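You operate a simulated robot arm through the tools that you are given. There is no shell and no other tool. Be economical: measure what you need, move in short steps, check, and stop when the job is done.

Carry out the task below with a simulated robot arm. There is one attempt and no reset: what you move stays moved.

Task
Print a page at the quality on the note, stand it in the oak rack and switch the printer off.
Fine: it goes into the red slot.
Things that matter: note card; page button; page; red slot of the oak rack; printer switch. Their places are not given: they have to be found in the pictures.

The check looks at the end state, three seconds after you hand in, the way a careful person would. Anything else that was tipped, shoved, dropped, spilled or broken makes it a failure.

Robot
A 7-joint arm with a two-finger parallel gripper, fixed in place. Base frame: the origin is at the foot of the arm, x ahead of it, y to its left, z up; the work surface is at about z = 750. Readings come in mm, degrees, newtons and seconds.
With the tool pointing down near the work surface it reaches from about 200 to 680 mm from the base axis. Its first joint turns from -66.0 to 66.0 degrees. Payload 2.4 kg.
The tool frame sits at the grasp point between the pads (the TCP): z along the fingers, y along the line on which they close. The tips reach 30 mm beyond it. Largest opening 94 mm; finger width 28, thickness 10; the body of the gripper, 50 by 96 mm, starts 55 mm behind the TCP.
Orientation is that of the tool frame in the base frame, as [roll, pitch, yaw] about the fixed x, y, z axes, in that order (R = Rz(yaw) Ry(pitch) Rx(roll)). With the fingers straight down and closing along the base's y, the tool's x points along the base's -x, its y along +y and its z along -z.

Tools
- The arm moves only by the tool nudge_tool. Its argument "moves" is text: rows parted by semicolons, each of 7 numbers parted by spaces: the shift along the tool's x, y, z in mm, then the turn, a rotation vector about the tool's x, y, z in rad, then the opening, from 0 (shut) to 1 (fully open). In form: tx ty tz wx wy wz claw; .... A call has 1 to 10 rows; each row is the pose to reach, as a shift and turn from the pose commanded when the call began, along the tool's axes at that moment. Each row takes 0.2 s and may step no farther than 50 mm and 8.6 degrees from the row before; otherwise, or with a gripper value out of range, the whole call is refused. A pose out of reach is approached as far as the arm can. The call stops where the force on the tool passes 90 N (or 10 N more than at its start, if that is more) or the arm is blocked; 0.2 s more then pass. Each finger travels about 153 mm/s and halts on what it meets, pressing with about 35 N; the grip force reading is that of the motor and also rises with nothing between the fingers. The clock runs only during rows and for 0.2 s after the last one: add rows that repeat a pose to give the fingers time. The reply holds the time, the measured pose of the TCP, the force on the tool along the base axes, the opening and the grip force, in the units named above and with some noise.
- Cameras (640 x 400 px; columns grow to the right, rows downward): "scene" is fixed at [47.2, 477.8, 1451.9]; the picture's right is [-0.67, -0.74, 0.00], its down [-0.38, 0.35, -0.86] and it looks along [0.63, -0.58, -0.51] (base axes); focal length 365 px, centre (320, 200). "wrist" rides on the gripper at [-37, 0, -58] in the tool frame; the picture's right is [0.00, -1.00, 0.00], its down [0.97, 0.00, -0.24] and it looks along [0.24, 0.00, 0.97] (tool axes); focal length 218 px, centre (320, 200).
- capture(camera): a new picture of that camera. It takes no simulated time.
- point_at(camera, pixels): for up to 12 pixels [column, row] of the newest picture of that camera ("zoom" is the newest enlarged one), the place [x, y, z] in the base frame of the surface seen there, good to about 2 mm. It takes no simulated time.
- inspect(camera, box): a new picture of the part [left, top, right, bottom] of that camera's present view, enlarged. It takes no simulated time.
- finish_job(): hands the job in; it is judged then, once.

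Go step by step. Measure first, check grasps and placings, and put right what went wrong. The budget is 80 turns and 38 pictures, counting those below and the enlarged ones. Unless the task says otherwise, let go and move clear before handing in, and close with one line.

The tools are called after "Call:" by a JSON object that holds its "op" and its "data". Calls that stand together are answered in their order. nudge_tool: Moves the arm, as the interface text tells. Its arguments: {"type":"object","properties":{"moves":{"type":"string"}},"required":["moves"]} The other tools are called the same way: capture (camera) takes a picture; point_at (camera, pixels) gives the place of the surface under pixels of a picture; inspect (camera, box) takes an enlarged picture of a part of a camera's view; finish_job () hands the job in.

At the start:

```text
clock: 0.0
eef_pos: [436.0, -14.5, 1257.0]
tool_rot: [-180.0, 0.0, -180.0]
contact_force: [-0.8, -0.1, -0.4]
opening: 94.1
finger_force: 0.2
```

scene: 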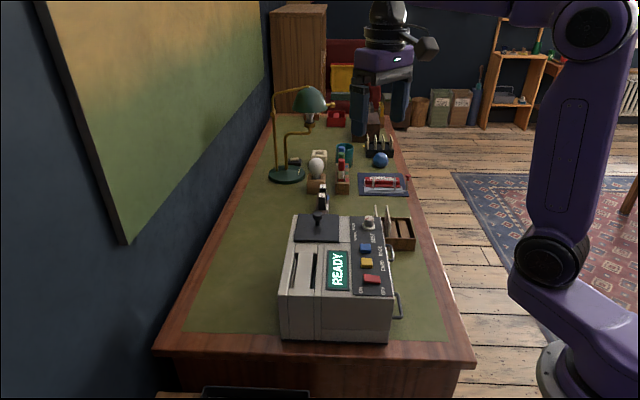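
wrist: 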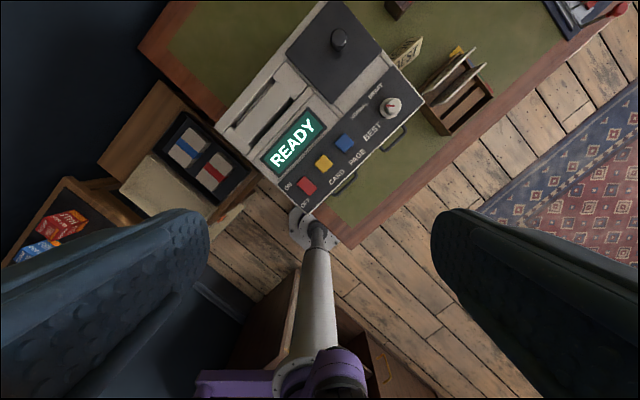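

The wrist picture shows the printer with READY display, buttons, a dial near (390,107), a note near (407,50) and a rack near (458,90). I enlarge both views.

Call:
{"op": "inspect", "data": {"camera": "wrist", "box": [270, 0, 510, 150]}}

Call:
{"op": "inspect", "data": {"camera": "wrist", "box": [200, 70, 424, 210]}}

Call:
{"op": "inspect", "data": {"camera": "scene", "box": [270, 170, 430, 270]}}

Call:
{"op": "inspect", "data": {"camera": "scene", "box": [260, 80, 420, 180]}}

```text
2.67 times, centred on (390, 75) of wrist
```

zoom: 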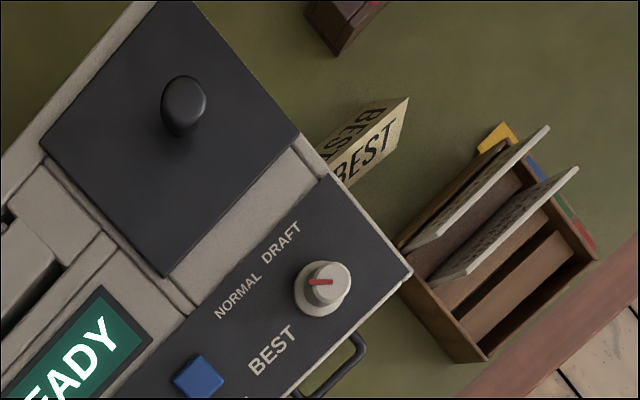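

```text
2.86 times, centred on (312, 140) of wrist
```

zoom: 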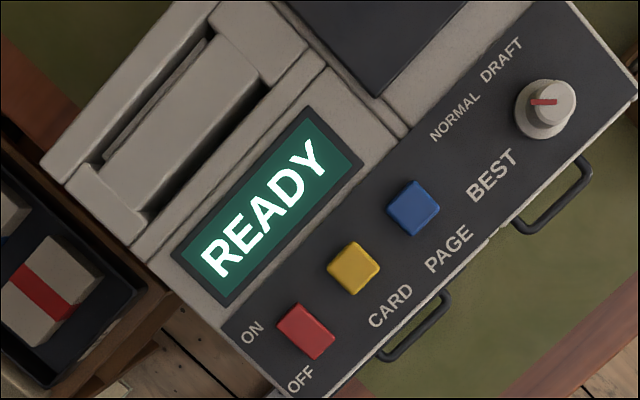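

```text
4.00 times, centred on (350, 220) of scene
```

zoom: 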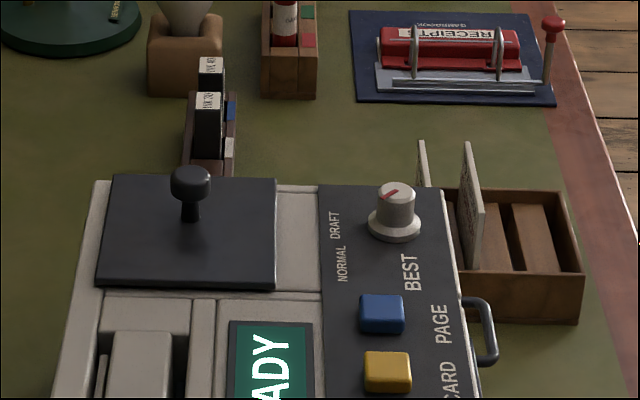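

```text
4.00 times, centred on (340, 130) of scene
```

zoom: 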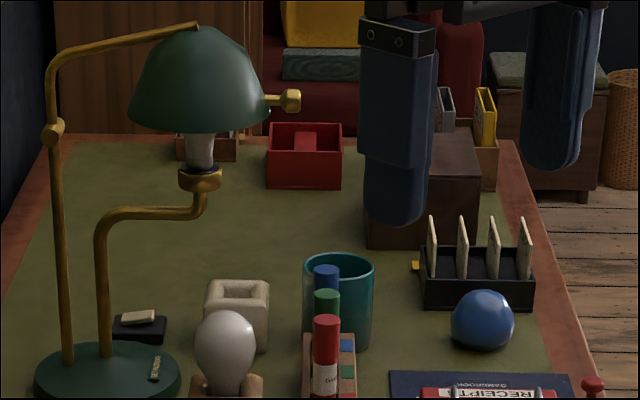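

The note at wrist (400,55) reads BEST; the dial must be compared with its labels. I measure the printer, dial, buttons and rack.

Call:
{"op": "point_at", "data": {"camera": "wrist", "pixels": [[390, 106], [306, 186], [324, 163], [345, 143], [424, 103], [328, 2], [261, 178], [218, 102], [340, 40], [265, 118], [405, 50], [313, 215]]}}

Call:
{"op": "point_at", "data": {"camera": "wrist", "pixels": [[421, 93], [452, 134], [494, 98], [460, 48], [486, 64], [430, 104], [470, 95], [484, 82], [455, 122], [462, 115], [444, 108], [386, 106]]}}

Call:
{"op": "inspect", "data": {"camera": "wrist", "box": [345, 70, 425, 120]}}

Call:
{"op": "inspect", "data": {"camera": "wrist", "box": [410, 30, 506, 140]}}

```text
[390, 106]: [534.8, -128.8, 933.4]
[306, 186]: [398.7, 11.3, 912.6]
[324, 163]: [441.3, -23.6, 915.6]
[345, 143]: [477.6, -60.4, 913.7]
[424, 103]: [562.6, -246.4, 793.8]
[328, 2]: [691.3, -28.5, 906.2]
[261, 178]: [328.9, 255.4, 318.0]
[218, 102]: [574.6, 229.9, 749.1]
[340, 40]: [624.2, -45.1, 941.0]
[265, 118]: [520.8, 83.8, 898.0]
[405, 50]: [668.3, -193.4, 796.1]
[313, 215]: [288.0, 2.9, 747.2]
```

```text
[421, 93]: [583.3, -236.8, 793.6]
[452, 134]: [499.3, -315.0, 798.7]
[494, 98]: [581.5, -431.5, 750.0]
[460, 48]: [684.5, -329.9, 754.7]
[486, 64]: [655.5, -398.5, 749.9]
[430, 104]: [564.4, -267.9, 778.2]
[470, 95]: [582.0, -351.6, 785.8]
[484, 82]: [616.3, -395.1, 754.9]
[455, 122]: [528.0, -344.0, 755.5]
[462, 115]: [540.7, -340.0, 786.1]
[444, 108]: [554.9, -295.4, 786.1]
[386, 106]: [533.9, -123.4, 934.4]
```

```text
8.00 times, centred on (385, 95) of wrist
```

zoom: 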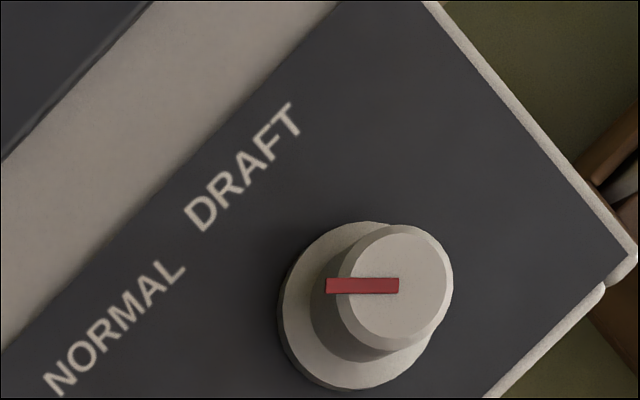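

```text
3.64 times, centred on (458, 85) of wrist
```

zoom: 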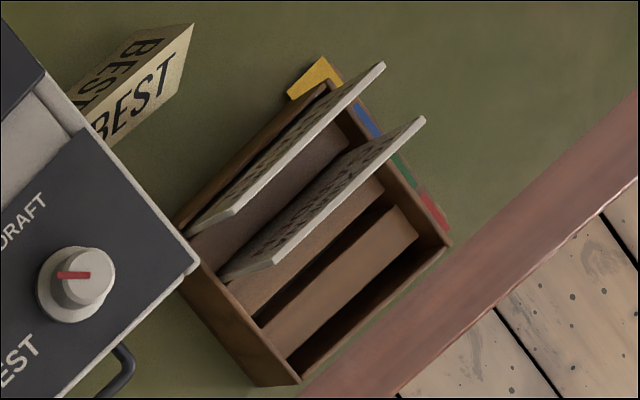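

The dial pointer (zoom (360,285)) points at NORMAL; BEST lies about 45° further counterclockwise seen from above. I move closer above the panel, turned to align with the printer.

Call:
{"op": "nudge_tool", "data": {"moves": "-13 -17 28 0 0 0.146 1; -26 -34 56 0 0 0.292 1; -39 -51 84 0 0 0.438 1; -52 -68 112 0 0 0.584 1; -64 -85 140 0 0 0.73 1; -64 -85 140 0 0 0.73 1"}}

Call:
{"op": "capture", "data": {"camera": "wrist"}}

```text
clock: 1.4
eef_pos: [499.6, -98.3, 1115.5]
tool_rot: [-180.0, -0.1, 138.1]
contact_force: [0.4, 0.0, -0.4]
opening: 94.1
finger_force: 0.1
```

```text
29 pictures are left
```

wrist: 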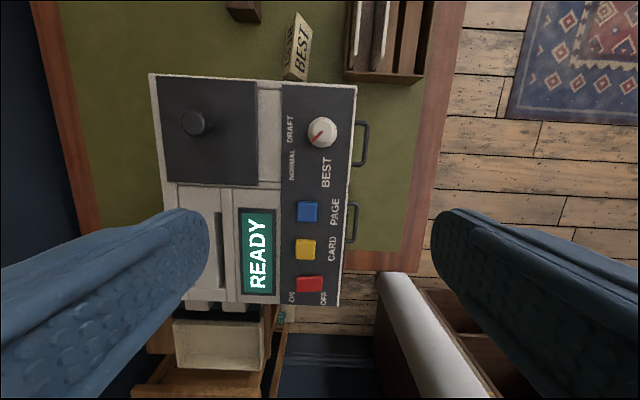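

The panel is now aligned: dial at (320,132), blue button (306,211), red switch (309,284). I enlarge and measure.

Call:
{"op": "inspect", "data": {"camera": "wrist", "box": [272, 100, 368, 310]}}

Call:
{"op": "point_at", "data": {"camera": "wrist", "pixels": [[324, 130], [310, 141], [290, 128], [292, 165], [326, 172], [306, 211], [309, 284], [300, 284], [320, 284], [343, 110], [345, 290], [305, 250]]}}

Call:
{"op": "point_at", "data": {"camera": "wrist", "pixels": [[323, 124], [329, 128], [323, 137], [316, 130], [331, 135], [337, 133], [320, 148], [306, 132], [320, 117], [218, 240], [207, 200], [300, 100]]}}

```text
1.90 times, centred on (320, 205) of wrist
```

zoom: 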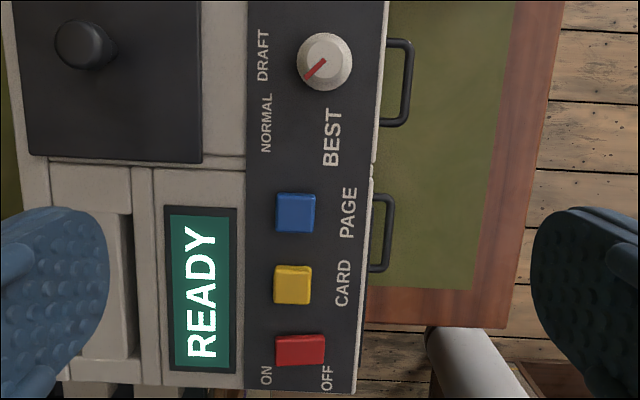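

```text
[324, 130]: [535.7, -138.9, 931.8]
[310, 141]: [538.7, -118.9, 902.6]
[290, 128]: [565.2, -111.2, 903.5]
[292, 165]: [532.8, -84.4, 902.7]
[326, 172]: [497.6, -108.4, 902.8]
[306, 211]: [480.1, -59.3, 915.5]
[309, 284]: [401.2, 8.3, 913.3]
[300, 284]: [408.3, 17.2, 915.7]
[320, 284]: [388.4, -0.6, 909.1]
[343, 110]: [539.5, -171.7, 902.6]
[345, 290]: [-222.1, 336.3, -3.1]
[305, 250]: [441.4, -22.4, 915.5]
```

```text
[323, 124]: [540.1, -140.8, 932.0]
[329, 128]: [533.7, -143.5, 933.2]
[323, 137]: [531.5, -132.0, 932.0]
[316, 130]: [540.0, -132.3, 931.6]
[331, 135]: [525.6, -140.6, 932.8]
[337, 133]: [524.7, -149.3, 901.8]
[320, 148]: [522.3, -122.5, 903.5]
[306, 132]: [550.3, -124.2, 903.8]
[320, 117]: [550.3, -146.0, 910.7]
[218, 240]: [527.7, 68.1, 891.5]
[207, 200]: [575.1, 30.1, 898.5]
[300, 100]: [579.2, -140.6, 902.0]
```

Dial centre is about (535,-137), top z 932, pointer at about 88° and BEST at about 142°. I go above it with the opening narrowed.

Call:
{"op": "nudge_tool", "data": {"moves": "-20 -2 40 0 0 0 0.6; -40 -4 80 0 0 0 0.6; -51.5 -4.2 120 0 0 0 0.6; -51.5 -4.2 150 0 0 0 0.6; -51.5 -4.2 150 0 0 0 0.6"}}

Call:
{"op": "capture", "data": {"camera": "wrist"}}

```text
clock: 2.6
eef_pos: [535.1, -136.4, 965.3]
tool_rot: [179.9, 0.1, 138.1]
contact_force: [0.5, 0.3, -0.9]
opening: 56.6
finger_force: 0.0
```

```text
27 pictures are left
```

wrist: 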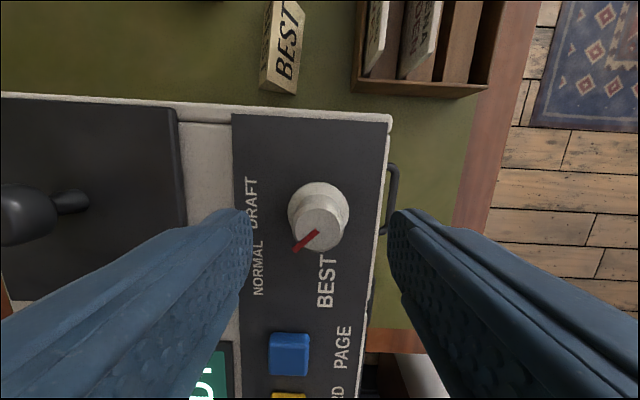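

Dial top sits at (319,226), as expected for a centred tool. I descend and close.

Call:
{"op": "nudge_tool", "data": {"moves": "-2 0 12 0 0 0 0.6; -2 0 21 0 0 0 0.6; -2 0 21 0 0 0 0.3; -2 0 21 0 0 0 0; -2 0 21 0 0 0 0; -2 0 21 0 0 0 0"}}

```text
clock: 4.0
eef_pos: [537.3, -136.0, 945.6]
tool_rot: [179.8, 0.1, 138.3]
contact_force: [7.1, 6.6, -4.2]
opening: 23.5
finger_force: 44.3
```

The dial is held (opening 23.5). I turn it about 50° counterclockwise.

Call:
{"op": "nudge_tool", "data": {"moves": "0 0.5 0 0 0 -0.145 0; 0 0.5 0 0 0 -0.29 0; 0 0.5 0 0 0 -0.435 0; 0 0.5 0 0 0 -0.58 0; 0 0.5 0 0 0 -0.725 0; 0 0.5 0 0 0 -0.87 0; 0 0.5 0 0 0 -0.87 0"}}

```text
clock: 5.6
eef_pos: [537.4, -135.5, 944.9]
tool_rot: [179.9, -0.1, -171.9]
contact_force: [7.2, 18.2, -4.0]
opening: 23.4
finger_force: 44.6
```

The turn went through (yaw 138→-172, 50°). I release, rise and look.

Call:
{"op": "nudge_tool", "data": {"moves": "0 0 0 0 0 0 0.5; 0 0 0 0 0 0 0.5; 0 0 -20 0 0 0 0.5; 0 0 -60 0 0 0 0.5; 0 0 -100 0 0 0 0.5; 0 0 -100 0 0 0 0.5"}}

Call:
{"op": "inspect", "data": {"camera": "wrist", "box": [200, 100, 440, 250]}}

```text
clock: 7.0
eef_pos: [536.1, -137.0, 1046.8]
tool_rot: [180.0, 0.0, -171.9]
contact_force: [0.3, 0.0, 0.9]
opening: 47.1
finger_force: 0.1
```

```text
2.67 times, centred on (320, 175) of wrist
```

zoom: 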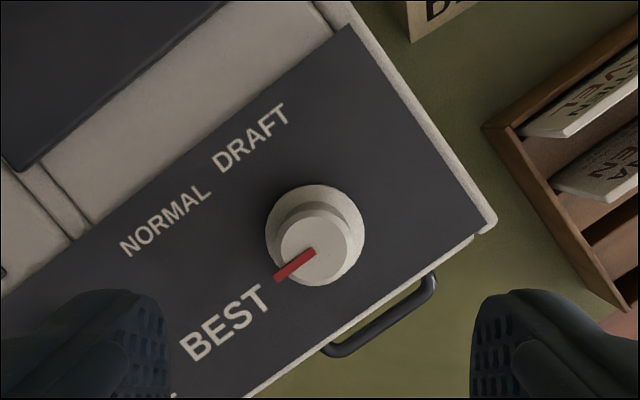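

The pointer now points at BEST. I measure its exact angle to be sure.

Call:
{"op": "point_at", "data": {"camera": "zoom", "pixels": [[312, 253], [288, 271], [225, 322], [250, 138], [165, 220], [315, 187], [364, 235], [268, 235], [318, 250]]}}

```text
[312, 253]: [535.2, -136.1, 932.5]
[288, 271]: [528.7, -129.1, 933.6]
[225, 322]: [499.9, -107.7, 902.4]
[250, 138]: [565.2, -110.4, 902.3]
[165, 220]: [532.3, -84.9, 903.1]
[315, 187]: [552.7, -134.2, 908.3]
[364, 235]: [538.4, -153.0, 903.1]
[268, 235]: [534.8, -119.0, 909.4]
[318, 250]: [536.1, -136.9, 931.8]
```

Pointer at ~133°, a 45° step from NORMAL to BEST, good. Next I press the blue PAGE button at (479,-60) with closed fingers.

Call:
{"op": "nudge_tool", "data": {"moves": "23 42 0 0 0 0 0; 45.6 84.3 10 0 0 0 0; 45.6 84.3 50 0 0 0 0; 45.6 84.3 90 0 0 0 0; 45.6 84.3 102 0 0 0 0; 45.6 84.3 106 0 0 0 0; 45.6 84.3 106 0 0 0 0"}}

```text
clock: 8.6
eef_pos: [480.5, -61.0, 939.9]
tool_rot: [180.0, 0.0, -172.0]
contact_force: [0.1, -1.3, 2.7]
opening: 0.2
finger_force: 33.3
```

Tip is about 5 mm below the button's top with 2.7 N. I rise and check the printer.

Call:
{"op": "nudge_tool", "data": {"moves": "0 0 -40 0 0 0 0; 0 0 -80 0 0 0 0; 0 0 -120 0 0 0 0; 0 0 -160 0 0 0 0; 0 0 -160 0 0 0 0"}}

Call:
{"op": "inspect", "data": {"camera": "scene", "box": [240, 180, 464, 320]}}

```text
clock: 9.8
eef_pos: [480.6, -59.6, 1101.1]
tool_rot: [179.9, 0.0, -172.0]
contact_force: [0.6, 0.6, 0.3]
opening: 0.0
finger_force: 33.4
```

```text
2.86 times, centred on (352, 250) of scene
```

zoom: 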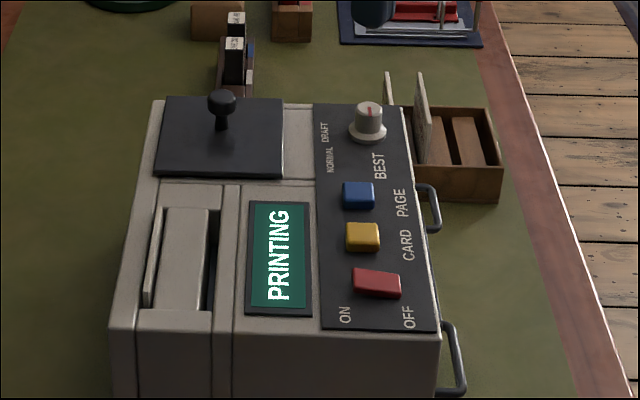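

The display reads PRINTING and something is rising in the left slot (zoom (155,250)). I move above that side, aligned, while waiting.

Call:
{"op": "nudge_tool", "data": {"moves": "0 20 -8 0 0 0.145 0.5; 0 40 -16 0 0 0.29 0.8; 2 60 -24 0 0 0.435 0.8; 4 80 -32 0 0 0.58 0.8; 5 100 -40 0 0 0.725 0.8; 5 102 -40 0 0 0.87 0.8; 5 102 -40 0 0 0.87 0.8; 5 102 -40 0 0 0.87 0.8; 5 102 -40 0 0 0.87 0.8; 5 102 -40 0 0 0.87 0.8"}}

Call:
{"op": "capture", "data": {"camera": "wrist"}}

```text
clock: 12.0
eef_pos: [461.5, 40.0, 1140.2]
tool_rot: [180.0, 0.0, 138.2]
contact_force: [-0.5, 0.2, 0.2]
opening: 75.2
finger_force: 0.1
```

```text
24 pictures are left
```

wrist: 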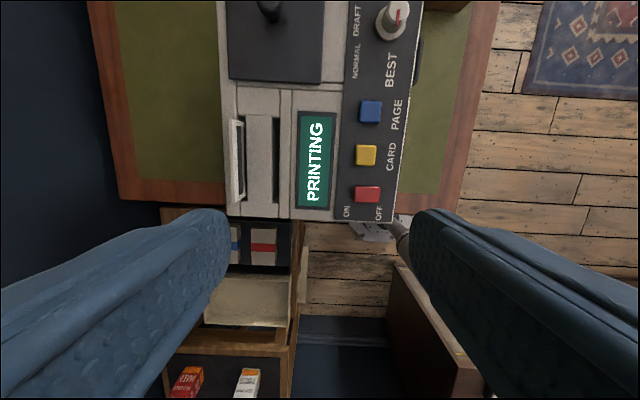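

The dial's mark at (397,12) looks different from what I left; I enlarge it.

Call:
{"op": "inspect", "data": {"camera": "wrist", "box": [330, 0, 442, 70]}}

Call:
{"op": "inspect", "data": {"camera": "scene", "box": [340, 205, 404, 245]}}

```text
5.71 times, centred on (386, 35) of wrist
```

zoom: 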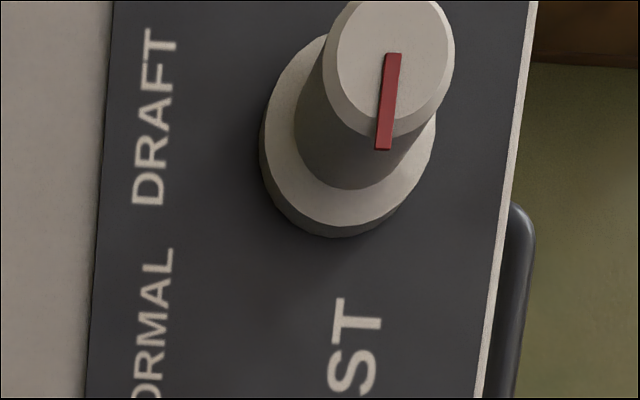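

```text
10.00 times, centred on (372, 225) of scene
```

zoom: 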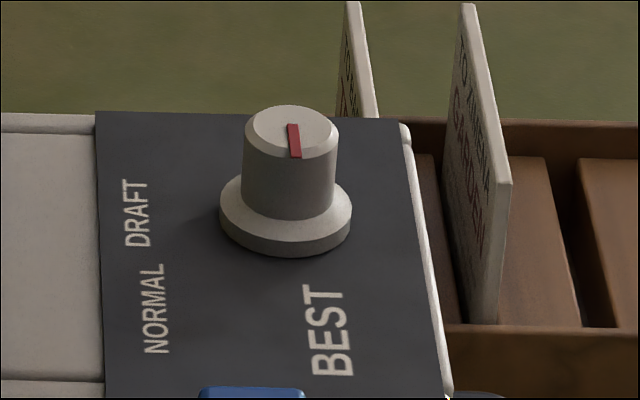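

The dial is on BEST. I wait a little longer for the page.

Call:
{"op": "nudge_tool", "data": {"moves": "0 0 0 0 0 0 0.8; 0 0 0 0 0 0 0.8; 0 0 0 0 0 0 0.8; 0 0 0 0 0 0 0.8; 0 0 0 0 0 0 0.8; 0 0 0 0 0 0 0.8; 0 0 0 0 0 0 0.8; 0 0 0 0 0 0 0.8; 0 0 0 0 0 0 0.8; 0 0 0 0 0 0 0.8"}}

Call:
{"op": "inspect", "data": {"camera": "scene", "box": [240, 180, 464, 320]}}

```text
clock: 14.2
eef_pos: [460.3, 40.6, 1139.0]
tool_rot: [-180.0, 0.0, 138.2]
contact_force: [-0.2, 0.1, 0.3]
opening: 75.4
finger_force: 0.0
```

```text
2.86 times, centred on (352, 250) of scene
```

zoom: 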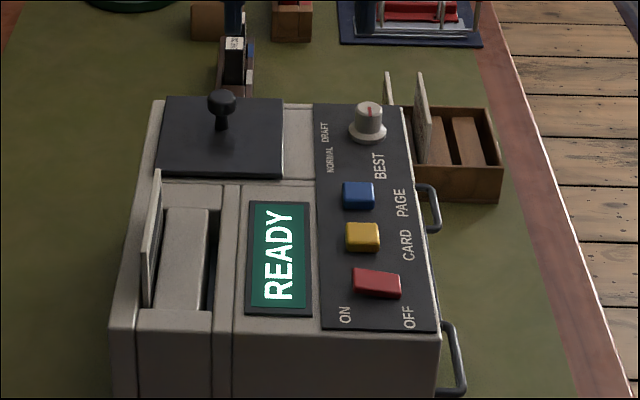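

READY again, and the page stands out of the left slot (zoom (152,240)). I take a wrist picture and measure it.

Call:
{"op": "capture", "data": {"camera": "wrist"}}

Call:
{"op": "inspect", "data": {"camera": "wrist", "box": [200, 80, 328, 220]}}

```text
20 pictures are left
```

wrist: 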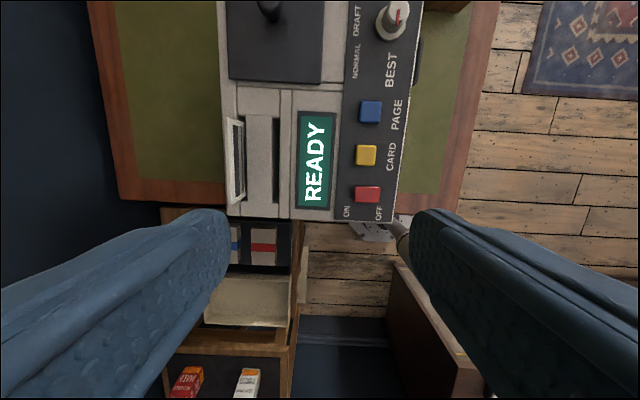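

```text
2.86 times, centred on (264, 150) of wrist
```

zoom: 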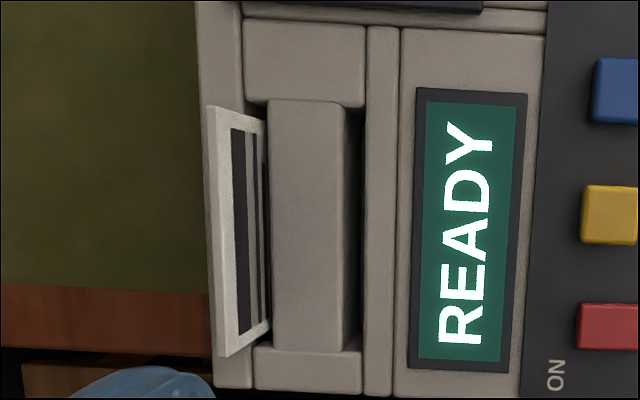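

The page's top edge runs zoom (212,110)-(224,352). I measure it and the rack.

Call:
{"op": "point_at", "data": {"camera": "zoom", "pixels": [[210, 112], [213, 160], [216, 230], [220, 300], [223, 350], [217, 160], [262, 130], [266, 325], [240, 230], [300, 200], [300, 60], [230, 380]]}}

Call:
{"op": "inspect", "data": {"camera": "scene", "box": [270, 230, 350, 300]}}

```text
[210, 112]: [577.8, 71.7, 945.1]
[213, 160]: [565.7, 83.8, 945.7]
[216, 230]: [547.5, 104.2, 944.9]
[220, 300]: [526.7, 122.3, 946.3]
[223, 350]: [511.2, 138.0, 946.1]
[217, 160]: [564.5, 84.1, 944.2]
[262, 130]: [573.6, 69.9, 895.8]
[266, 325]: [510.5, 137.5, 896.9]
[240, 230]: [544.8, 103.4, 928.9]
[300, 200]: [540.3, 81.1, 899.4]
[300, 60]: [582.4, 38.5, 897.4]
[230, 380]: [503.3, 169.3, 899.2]
```

```text
5.71 times, centred on (310, 265) of scene
```

zoom: 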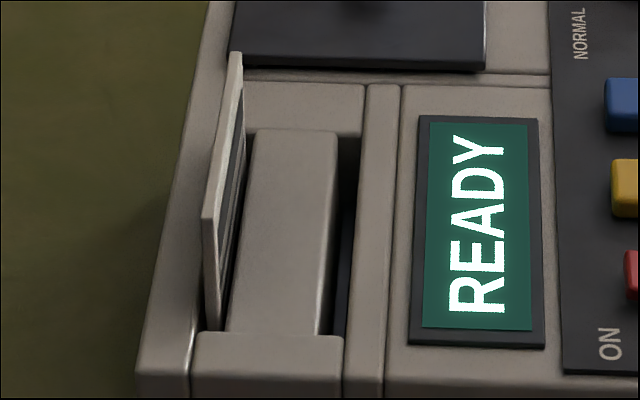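

The page centre is (544.5,105), top z 945, along about -45°. I go above it, matching yaw, then straight down with the pads around it.

Call:
{"op": "nudge_tool", "data": {"moves": "-7 35 30 0 0 0.055 0.6; -14 70 60 0 0 0.055 0.6; -19.8 104.1 90 0 0 0.055 0.6; -19.8 104.1 135 0 0 0.055 0.6; -19.8 104.1 155 0 0 0.055 0.6; -19.8 104.1 155 0 0 0.055 0.6"}}

Call:
{"op": "capture", "data": {"camera": "wrist"}}

```text
clock: 15.6
eef_pos: [544.4, 104.8, 983.3]
tool_rot: [179.9, 0.0, 135.0]
contact_force: [0.3, -1.3, -0.2]
opening: 56.4
finger_force: 0.1
```

```text
17 pictures are left
```

wrist: 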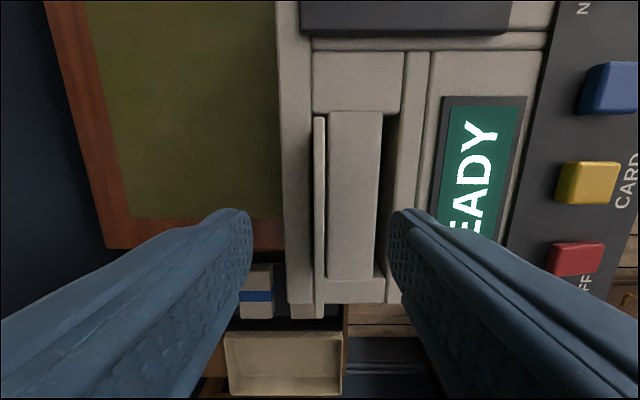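

The page edge is at column 320, vertical, between the fingers. I descend and close.

Call:
{"op": "nudge_tool", "data": {"moves": "0 0 20 0 0 0 0.6; 0 0 41 0 0 0 0.6; 0 0 41 0 0 0 0.3; 0 0 41 0 0 0 0; 0 0 41 0 0 0 0; 0 0 41 0 0 0 0"}}

```text
clock: 17.0
eef_pos: [544.7, 104.1, 943.2]
tool_rot: [180.0, 0.0, 135.0]
contact_force: [-0.5, 0.4, 1.0]
opening: 8.0
finger_force: 35.1
```

Held (opening 8.0). I lift straight up.

Call:
{"op": "nudge_tool", "data": {"moves": "0 0 -20 0 0 0 0; 0 0 -50 0 0 0 0; 0 0 -90 0 0 0 0; 0 0 -135 0 0 0 0; 0 0 -180 0 0 0 0; 0 0 -180 0 0 0 0"}}

Call:
{"op": "capture", "data": {"camera": "scene"}}

```text
clock: 18.4
eef_pos: [545.2, 104.7, 1123.6]
tool_rot: [-180.0, 0.1, 135.0]
contact_force: [-0.2, -0.5, -0.4]
opening: 8.3
finger_force: 34.4
```

```text
16 pictures are left
```

scene: 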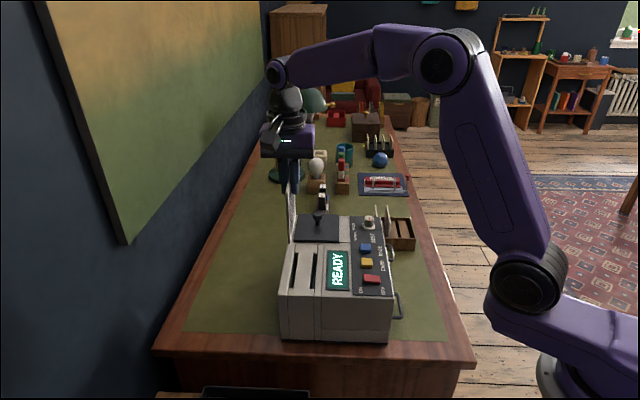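

The page is lifted clear (around (291,215)). I enlarge it and the rack to measure both.

Call:
{"op": "inspect", "data": {"camera": "scene", "box": [260, 140, 340, 250]}}

Call:
{"op": "point_at", "data": {"camera": "scene", "pixels": [[292, 240], [290, 190], [292, 215], [290, 242], [295, 200], [294, 230]]}}

Call:
{"op": "inspect", "data": {"camera": "scene", "box": [365, 195, 429, 260]}}

```text
3.64 times, centred on (300, 195) of scene
```

zoom: 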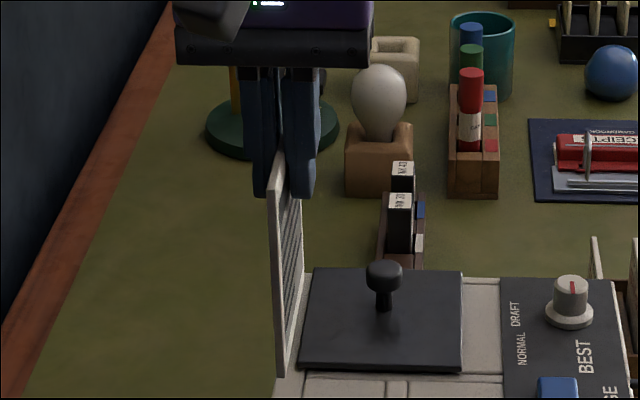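

```text
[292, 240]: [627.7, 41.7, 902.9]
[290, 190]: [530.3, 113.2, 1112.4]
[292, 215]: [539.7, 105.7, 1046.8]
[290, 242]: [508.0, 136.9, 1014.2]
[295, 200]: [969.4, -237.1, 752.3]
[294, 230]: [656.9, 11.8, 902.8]
```

```text
6.15 times, centred on (397, 228) of scene
```

zoom: 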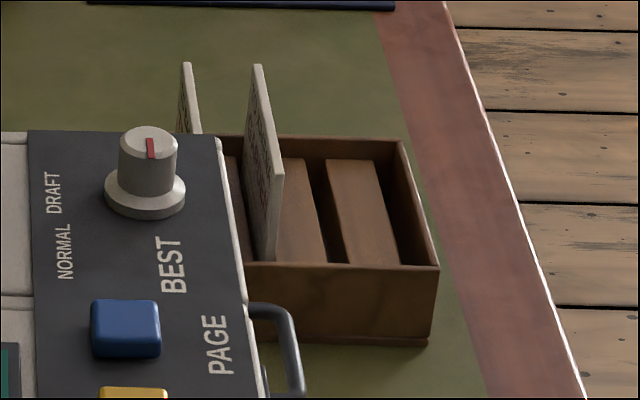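

Page is about 112 mm tall, bottom ~110 below the TCP. I carry it at height over to beside the rack for an overhead look.

Call:
{"op": "nudge_tool", "data": {"moves": "-30 -31 0 0 0 0 0; -60 -62 0 0 0 0 0; -90 -93 0 0 0 0 0; -120 -124 0 0 0 0 0; -150 -155 0 0 0 0 0; -180 -187 5 0 0 0 0; -210 -218 15 0 0 0 0; -239 -250 25 0 0 0 0; -239 -250 25 0 0 0 0"}}

Call:
{"op": "capture", "data": {"camera": "wrist"}}

```text
clock: 20.4
eef_pos: [536.3, -241.6, 1097.8]
tool_rot: [-180.0, 0.0, 135.0]
contact_force: [-0.4, 0.5, -0.1]
opening: 8.1
finger_force: 35.3
```

```text
13 pictures are left
```

wrist: 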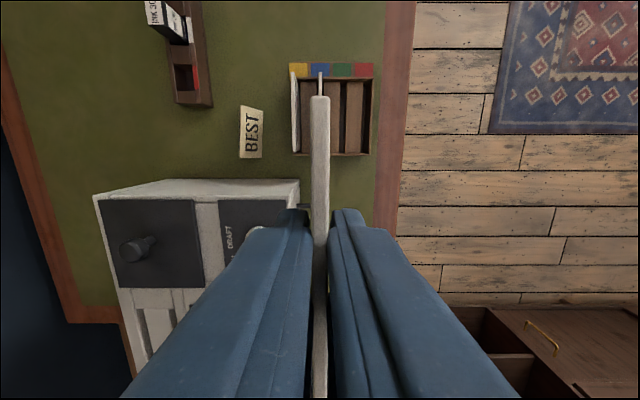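

The rack is visible at (332,110) with yellow, blue, green, red labels; red is the rightmost. I enlarge it.

Call:
{"op": "inspect", "data": {"camera": "wrist", "box": [272, 55, 400, 167]}}

```text
3.57 times, centred on (336, 111) of wrist
```

zoom: 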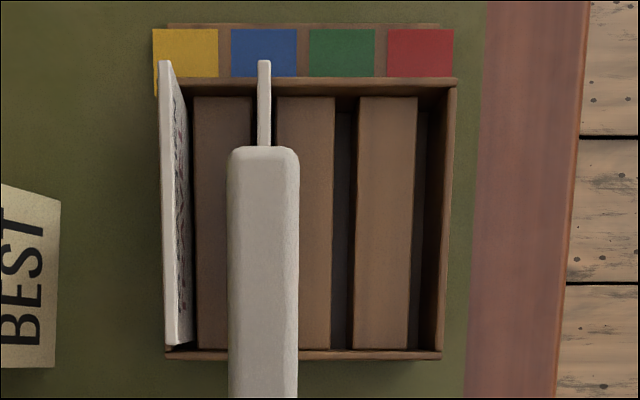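

The red slot is the gap at zoom (425,220) between the last block and the right wall. I measure its edges.

Call:
{"op": "point_at", "data": {"camera": "zoom", "pixels": [[412, 110], [406, 335], [361, 110], [355, 335], [454, 100], [438, 350], [300, 355], [400, 355], [330, 88], [420, 120], [417, 320], [419, 220]]}}

Call:
{"op": "point_at", "data": {"camera": "zoom", "pixels": [[330, 150], [328, 300], [347, 200], [340, 320], [428, 220], [424, 200], [432, 200], [448, 220], [165, 68], [176, 340], [420, 50], [390, 220]]}}

```text
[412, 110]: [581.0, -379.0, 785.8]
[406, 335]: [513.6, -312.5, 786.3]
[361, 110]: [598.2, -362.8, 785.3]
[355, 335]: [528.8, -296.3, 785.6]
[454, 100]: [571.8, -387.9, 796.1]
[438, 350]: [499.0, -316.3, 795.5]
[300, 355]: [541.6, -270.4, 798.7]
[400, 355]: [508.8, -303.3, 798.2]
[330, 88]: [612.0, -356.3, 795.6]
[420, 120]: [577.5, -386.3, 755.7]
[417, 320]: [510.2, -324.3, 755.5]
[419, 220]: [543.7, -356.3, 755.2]
```

```text
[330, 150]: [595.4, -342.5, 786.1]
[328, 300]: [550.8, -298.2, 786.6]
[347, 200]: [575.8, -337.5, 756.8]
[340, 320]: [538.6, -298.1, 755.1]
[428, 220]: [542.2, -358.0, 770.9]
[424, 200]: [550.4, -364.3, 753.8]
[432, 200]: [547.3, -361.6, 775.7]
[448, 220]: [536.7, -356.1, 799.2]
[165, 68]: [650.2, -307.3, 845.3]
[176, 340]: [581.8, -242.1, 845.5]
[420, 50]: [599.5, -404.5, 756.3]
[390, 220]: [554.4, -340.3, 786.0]
```

Red slot centre works out to (541.6,-349), 11 mm wide, floor z 755, wall top 799. I carry the page above it, with its bottom still about 20 mm above the rack.

Call:
{"op": "nudge_tool", "data": {"moves": "-27 -24 0 0 0 0 0; -54 -48 10 0 0 0 0; -80.2 -72.1 30 0 0 0 0; -80.2 -72.1 75 0 0 0 0; -80.2 -72.1 120 0 0 0 0; -80.2 -72.1 165 0 0 0 0; -80.2 -72.1 165 0 0 0 0; -80.2 -72.1 165 0 0 0 0"}}

Call:
{"op": "capture", "data": {"camera": "wrist"}}

Call:
{"op": "inspect", "data": {"camera": "scene", "box": [365, 175, 445, 265]}}

```text
clock: 22.2
eef_pos: [542.5, -350.4, 933.1]
tool_rot: [-180.0, 0.0, 135.0]
contact_force: [-0.9, 0.5, 0.2]
opening: 8.1
finger_force: 34.9
```

```text
11 pictures are left
```

wrist: 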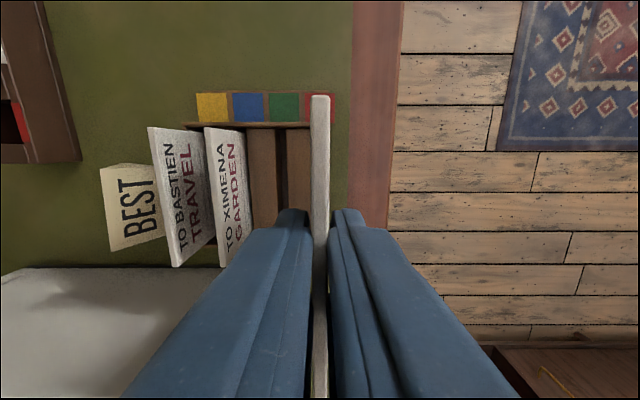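

```text
4.44 times, centred on (405, 220) of scene
```

zoom: 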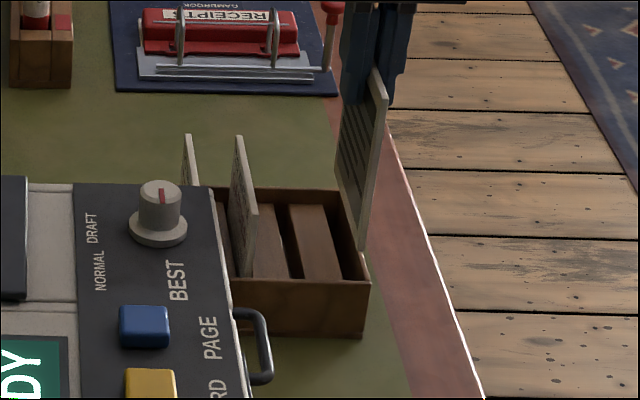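

The page hangs over the slot. I measure the held page's near edge (zoom (383,110) to (362,240)) to check its lateral position and tilt.

Call:
{"op": "point_at", "data": {"camera": "zoom", "pixels": [[384, 110], [380, 140], [374, 180], [368, 220], [363, 244], [375, 110], [366, 180], [360, 225], [345, 170], [350, 200]]}}

Call:
{"op": "point_at", "data": {"camera": "wrist", "pixels": [[313, 110], [320, 100], [327, 110], [320, 130], [320, 170], [315, 195], [326, 195]]}}

```text
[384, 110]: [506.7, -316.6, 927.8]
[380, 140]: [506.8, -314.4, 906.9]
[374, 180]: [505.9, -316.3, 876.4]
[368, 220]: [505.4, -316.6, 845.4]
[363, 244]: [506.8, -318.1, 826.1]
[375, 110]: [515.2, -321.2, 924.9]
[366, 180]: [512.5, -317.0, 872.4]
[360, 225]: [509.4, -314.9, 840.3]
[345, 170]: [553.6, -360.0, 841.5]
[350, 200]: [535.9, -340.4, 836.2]
```

```text
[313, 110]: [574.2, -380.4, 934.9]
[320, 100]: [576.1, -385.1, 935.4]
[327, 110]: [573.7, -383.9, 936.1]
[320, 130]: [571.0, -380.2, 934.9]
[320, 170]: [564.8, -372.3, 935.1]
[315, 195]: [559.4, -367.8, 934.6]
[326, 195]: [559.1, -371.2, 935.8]
```

Page is vertical, centred at s≈135.5 vs slot 136.3, bottom z ≈ 823. I shift 0.7 mm and lower it in, watching force.

Call:
{"op": "nudge_tool", "data": {"moves": "0 0.7 0 0 0 0 0; 0 0.7 15 0 0 0 0; 0 0.7 30 0 0 0 0; 0 0.7 40 0 0 0 0; 0 0.7 48 0 0 0 0; 0 0.7 48 0 0 0 0"}}

```text
clock: 23.6
eef_pos: [544.5, -349.4, 884.8]
tool_rot: [-180.0, 0.1, 135.0]
contact_force: [0.4, -0.2, -0.6]
opening: 8.1
finger_force: 35.4
```

No contact; the page bottom is already inside the slot. I continue down.

Call:
{"op": "nudge_tool", "data": {"moves": "0 0 7 0 0 0 0; 0 0 13 0 0 0 0; 0 0 17 0 0 0 0; 0 0 18.5 0 0 0 0; 0 0 18.5 0 0 0 0"}}

Call:
{"op": "inspect", "data": {"camera": "scene", "box": [365, 175, 445, 265]}}

```text
clock: 24.8
eef_pos: [544.5, -349.7, 869.4]
tool_rot: [179.8, 0.6, 135.0]
contact_force: [-6.2, 5.2, 34.9]
opening: 8.1
finger_force: 35.4
```

```text
4.44 times, centred on (405, 220) of scene
```

zoom: 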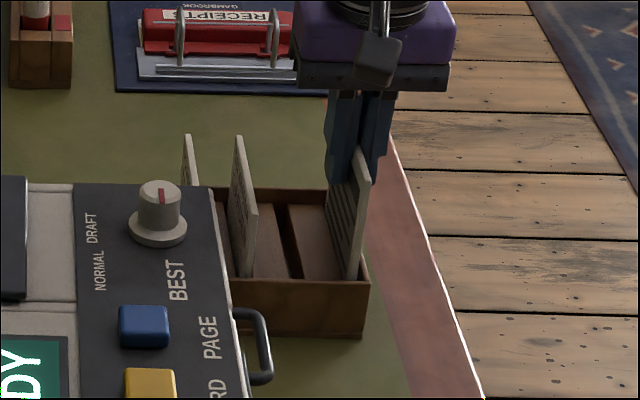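

The page met the floor of the slot at TCP 869 (35 N). I ease up, open the fingers and rise.

Call:
{"op": "nudge_tool", "data": {"moves": "0 0 -3 0 0 0 0; 0 0 -3 0 0 0 0.15; 0 0 -3 0 0 0 0.35; 0 0 -3 0 0 0 0.35; 0 0 -20 0 0 0 0.35; 0 0 -50 0 0 0 0.35; 0 0 -90 0 0 0 0.35; 0 0 -130 0 0 0 0.35; 0 0 -170 0 0 0 0.35; 0 0 -170 0 0 0 0.35"}}

Call:
{"op": "capture", "data": {"camera": "wrist"}}

Call:
{"op": "inspect", "data": {"camera": "scene", "box": [365, 175, 445, 265]}}

```text
clock: 27.0
eef_pos: [544.4, -348.2, 1038.4]
tool_rot: [-180.0, 0.0, 135.0]
contact_force: [0.5, 0.1, 0.6]
opening: 32.8
finger_force: 0.1
```

```text
8 pictures are left
```

wrist: 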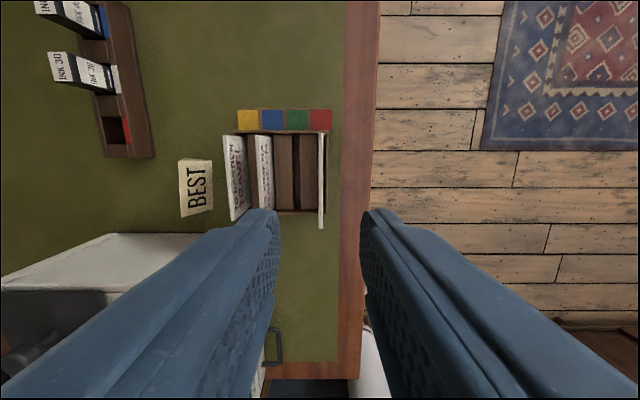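

```text
4.44 times, centred on (405, 220) of scene
```

zoom: 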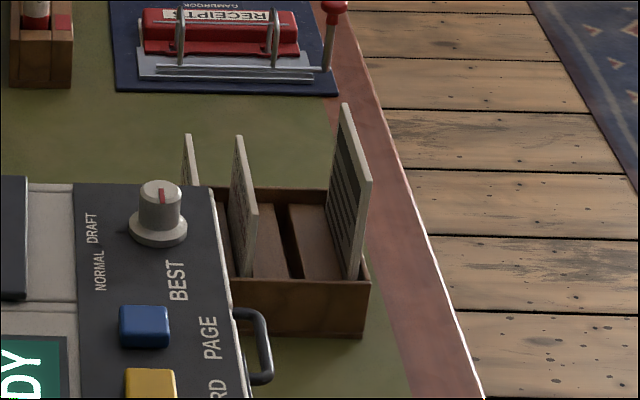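

The page stands in the red slot. I verify its height and move over to look at the red switch.

Call:
{"op": "point_at", "data": {"camera": "zoom", "pixels": [[346, 108], [366, 184], [368, 200], [357, 270], [345, 180]]}}

Call:
{"op": "nudge_tool", "data": {"moves": "30 25 0 0 0 0 0.2; 60 50 0 0 0 0 0.1; 90 75 0 0 0 0 0; 120 95 0 0 0 0 0; 150 110 0 0 0 0 0; 180 125 0 0 0 0 0; 215 140 0 0 0 0 0; 250 155 0 0 0 0 0; 285 160 0 0 0 0 0; 300 160 0 0 0 0 0"}}

Call:
{"op": "inspect", "data": {"camera": "scene", "box": [340, 260, 404, 300]}}

```text
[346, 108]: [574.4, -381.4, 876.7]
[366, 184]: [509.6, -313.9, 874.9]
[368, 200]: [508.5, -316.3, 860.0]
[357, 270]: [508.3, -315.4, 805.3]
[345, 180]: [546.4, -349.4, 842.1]
```

```text
clock: 29.2
eef_pos: [444.4, -23.1, 1037.5]
tool_rot: [-179.9, 0.0, 134.9]
contact_force: [0.7, -0.4, -0.9]
opening: 0.0
finger_force: 33.4
```

```text
10.00 times, centred on (372, 280) of scene
```

zoom: 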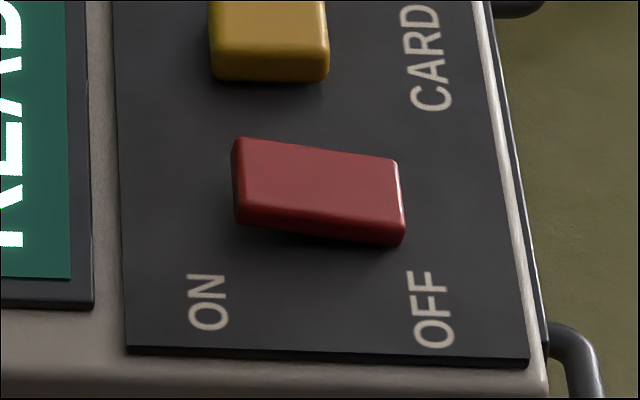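

The red rocker has its ON end high and OFF end low as seen from here; before that, I re-measure the standing page's top from the last wrist picture (column 321).

Call:
{"op": "point_at", "data": {"camera": "wrist", "pixels": [[320, 140], [320, 160], [321, 190], [321, 220], [322, 226], [320, 132], [328, 170], [326, 200], [310, 170], [307, 200]]}}

Call:
{"op": "point_at", "data": {"camera": "zoom", "pixels": [[240, 150], [245, 190], [280, 190], [320, 190], [360, 195], [390, 195], [400, 235], [320, 300], [270, 40], [240, 215]]}}

```text
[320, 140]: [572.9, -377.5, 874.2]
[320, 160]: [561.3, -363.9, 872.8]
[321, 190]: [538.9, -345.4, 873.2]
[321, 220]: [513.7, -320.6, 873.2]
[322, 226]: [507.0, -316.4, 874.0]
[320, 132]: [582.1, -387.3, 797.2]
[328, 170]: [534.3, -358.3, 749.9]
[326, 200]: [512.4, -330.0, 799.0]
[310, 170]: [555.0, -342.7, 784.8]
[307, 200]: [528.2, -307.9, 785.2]
```

```text
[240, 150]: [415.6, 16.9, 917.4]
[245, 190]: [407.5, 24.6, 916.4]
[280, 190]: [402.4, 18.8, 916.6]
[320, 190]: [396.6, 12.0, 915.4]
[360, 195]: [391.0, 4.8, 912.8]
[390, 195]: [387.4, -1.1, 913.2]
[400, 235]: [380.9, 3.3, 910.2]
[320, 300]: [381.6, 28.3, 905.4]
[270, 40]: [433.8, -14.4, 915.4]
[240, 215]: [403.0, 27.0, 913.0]
```

The page's top rests at z 873 and is upright. For the switch I press the OFF end at about (387,0) gently first and then check the display.

Call:
{"op": "nudge_tool", "data": {"moves": "28 -12 10 0 0 0 0; 57 -23.6 40 0 0 0 0; 57 -23.6 80 0 0 0 0; 57 -23.6 93 0 0 0 0; 57 -23.6 98 0 0 0 0; 57 -23.6 100 0 0 0 0; 57 -23.6 100 0 0 0 0"}}

Call:
{"op": "inspect", "data": {"camera": "scene", "box": [310, 230, 406, 300]}}

```text
clock: 30.6
eef_pos: [388.0, 0.3, 942.3]
tool_rot: [179.9, 0.2, 135.0]
contact_force: [-10.8, -0.1, 33.6]
opening: 0.2
finger_force: 32.8
stopped in row 6: the force on the tool passed its limit (the readings are from after the stop); the commanded pose is now the measured one
```

```text
5.71 times, centred on (358, 265) of scene
```

zoom: 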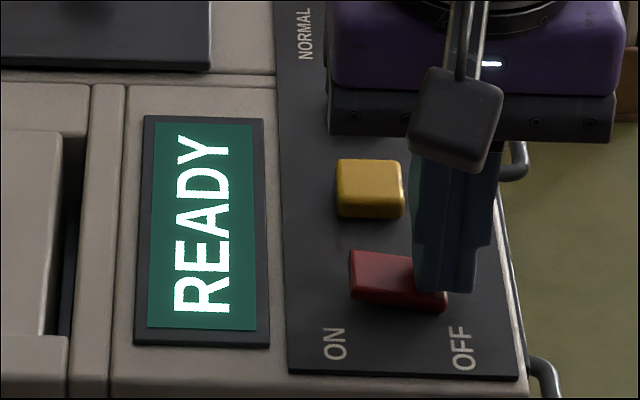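

The OFF end is already down and does not give, display still READY, so the raised ON end is the one that rocks. I press that.

Call:
{"op": "nudge_tool", "data": {"moves": "0 0 -20 0 0 0 0; 0 27 -20 0 0 0 0; 0 27 -7 0 0 0 0; 0 27 -3 0 0 0 0; 0 27 0 0 0 0 0; 0 27 2 0 0 0 0; 0 27 2 0 0 0 0"}}

Call:
{"op": "inspect", "data": {"camera": "scene", "box": [310, 230, 406, 300]}}

```text
clock: 32.0
eef_pos: [409.2, 19.9, 942.4]
tool_rot: [179.6, 0.3, 135.1]
contact_force: [-8.5, 1.0, 25.8]
opening: 0.0
finger_force: 32.7
stopped in row 7: the force on the tool passed its limit (the readings are from after the stop); the commanded pose is now the measured one
```

```text
5.71 times, centred on (358, 265) of scene
```

zoom: 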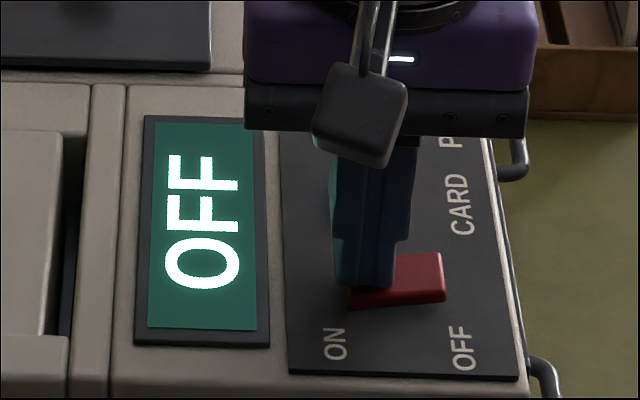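

The display now reads OFF. I rise clear and take a last look at the whole scene.

Call:
{"op": "nudge_tool", "data": {"moves": "0 0 -20 0 0 0 0; 0 0 -60 0 0 0 0; 0 0 -100 0 0 0 0; 0 0 -140 0 0 0 0; 0 0 -180 0 0 0 0; 0 0 -180 0 0 0 0"}}

Call:
{"op": "inspect", "data": {"camera": "scene", "box": [270, 180, 450, 300]}}

```text
clock: 33.5
eef_pos: [408.3, 18.7, 1120.8]
tool_rot: [179.6, 0.5, 135.1]
contact_force: [-0.4, 0.8, 0.3]
opening: 0.0
finger_force: 32.7
```

```text
3.33 times, centred on (360, 240) of scene
```

zoom: 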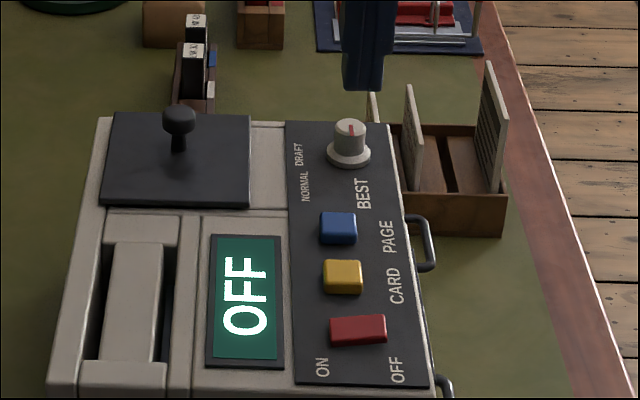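

The display shows OFF, the dial is on BEST, the page stands in the red slot at zoom (493,125), and nothing else was disturbed. I hand in.

Call:
{"op": "finish_job", "data": {}}

```text
The job is handed in.
```

I printed the page at BEST, as the note says, stood it in the red slot of the oak rack, and switched the printer off; its display now reads OFF.
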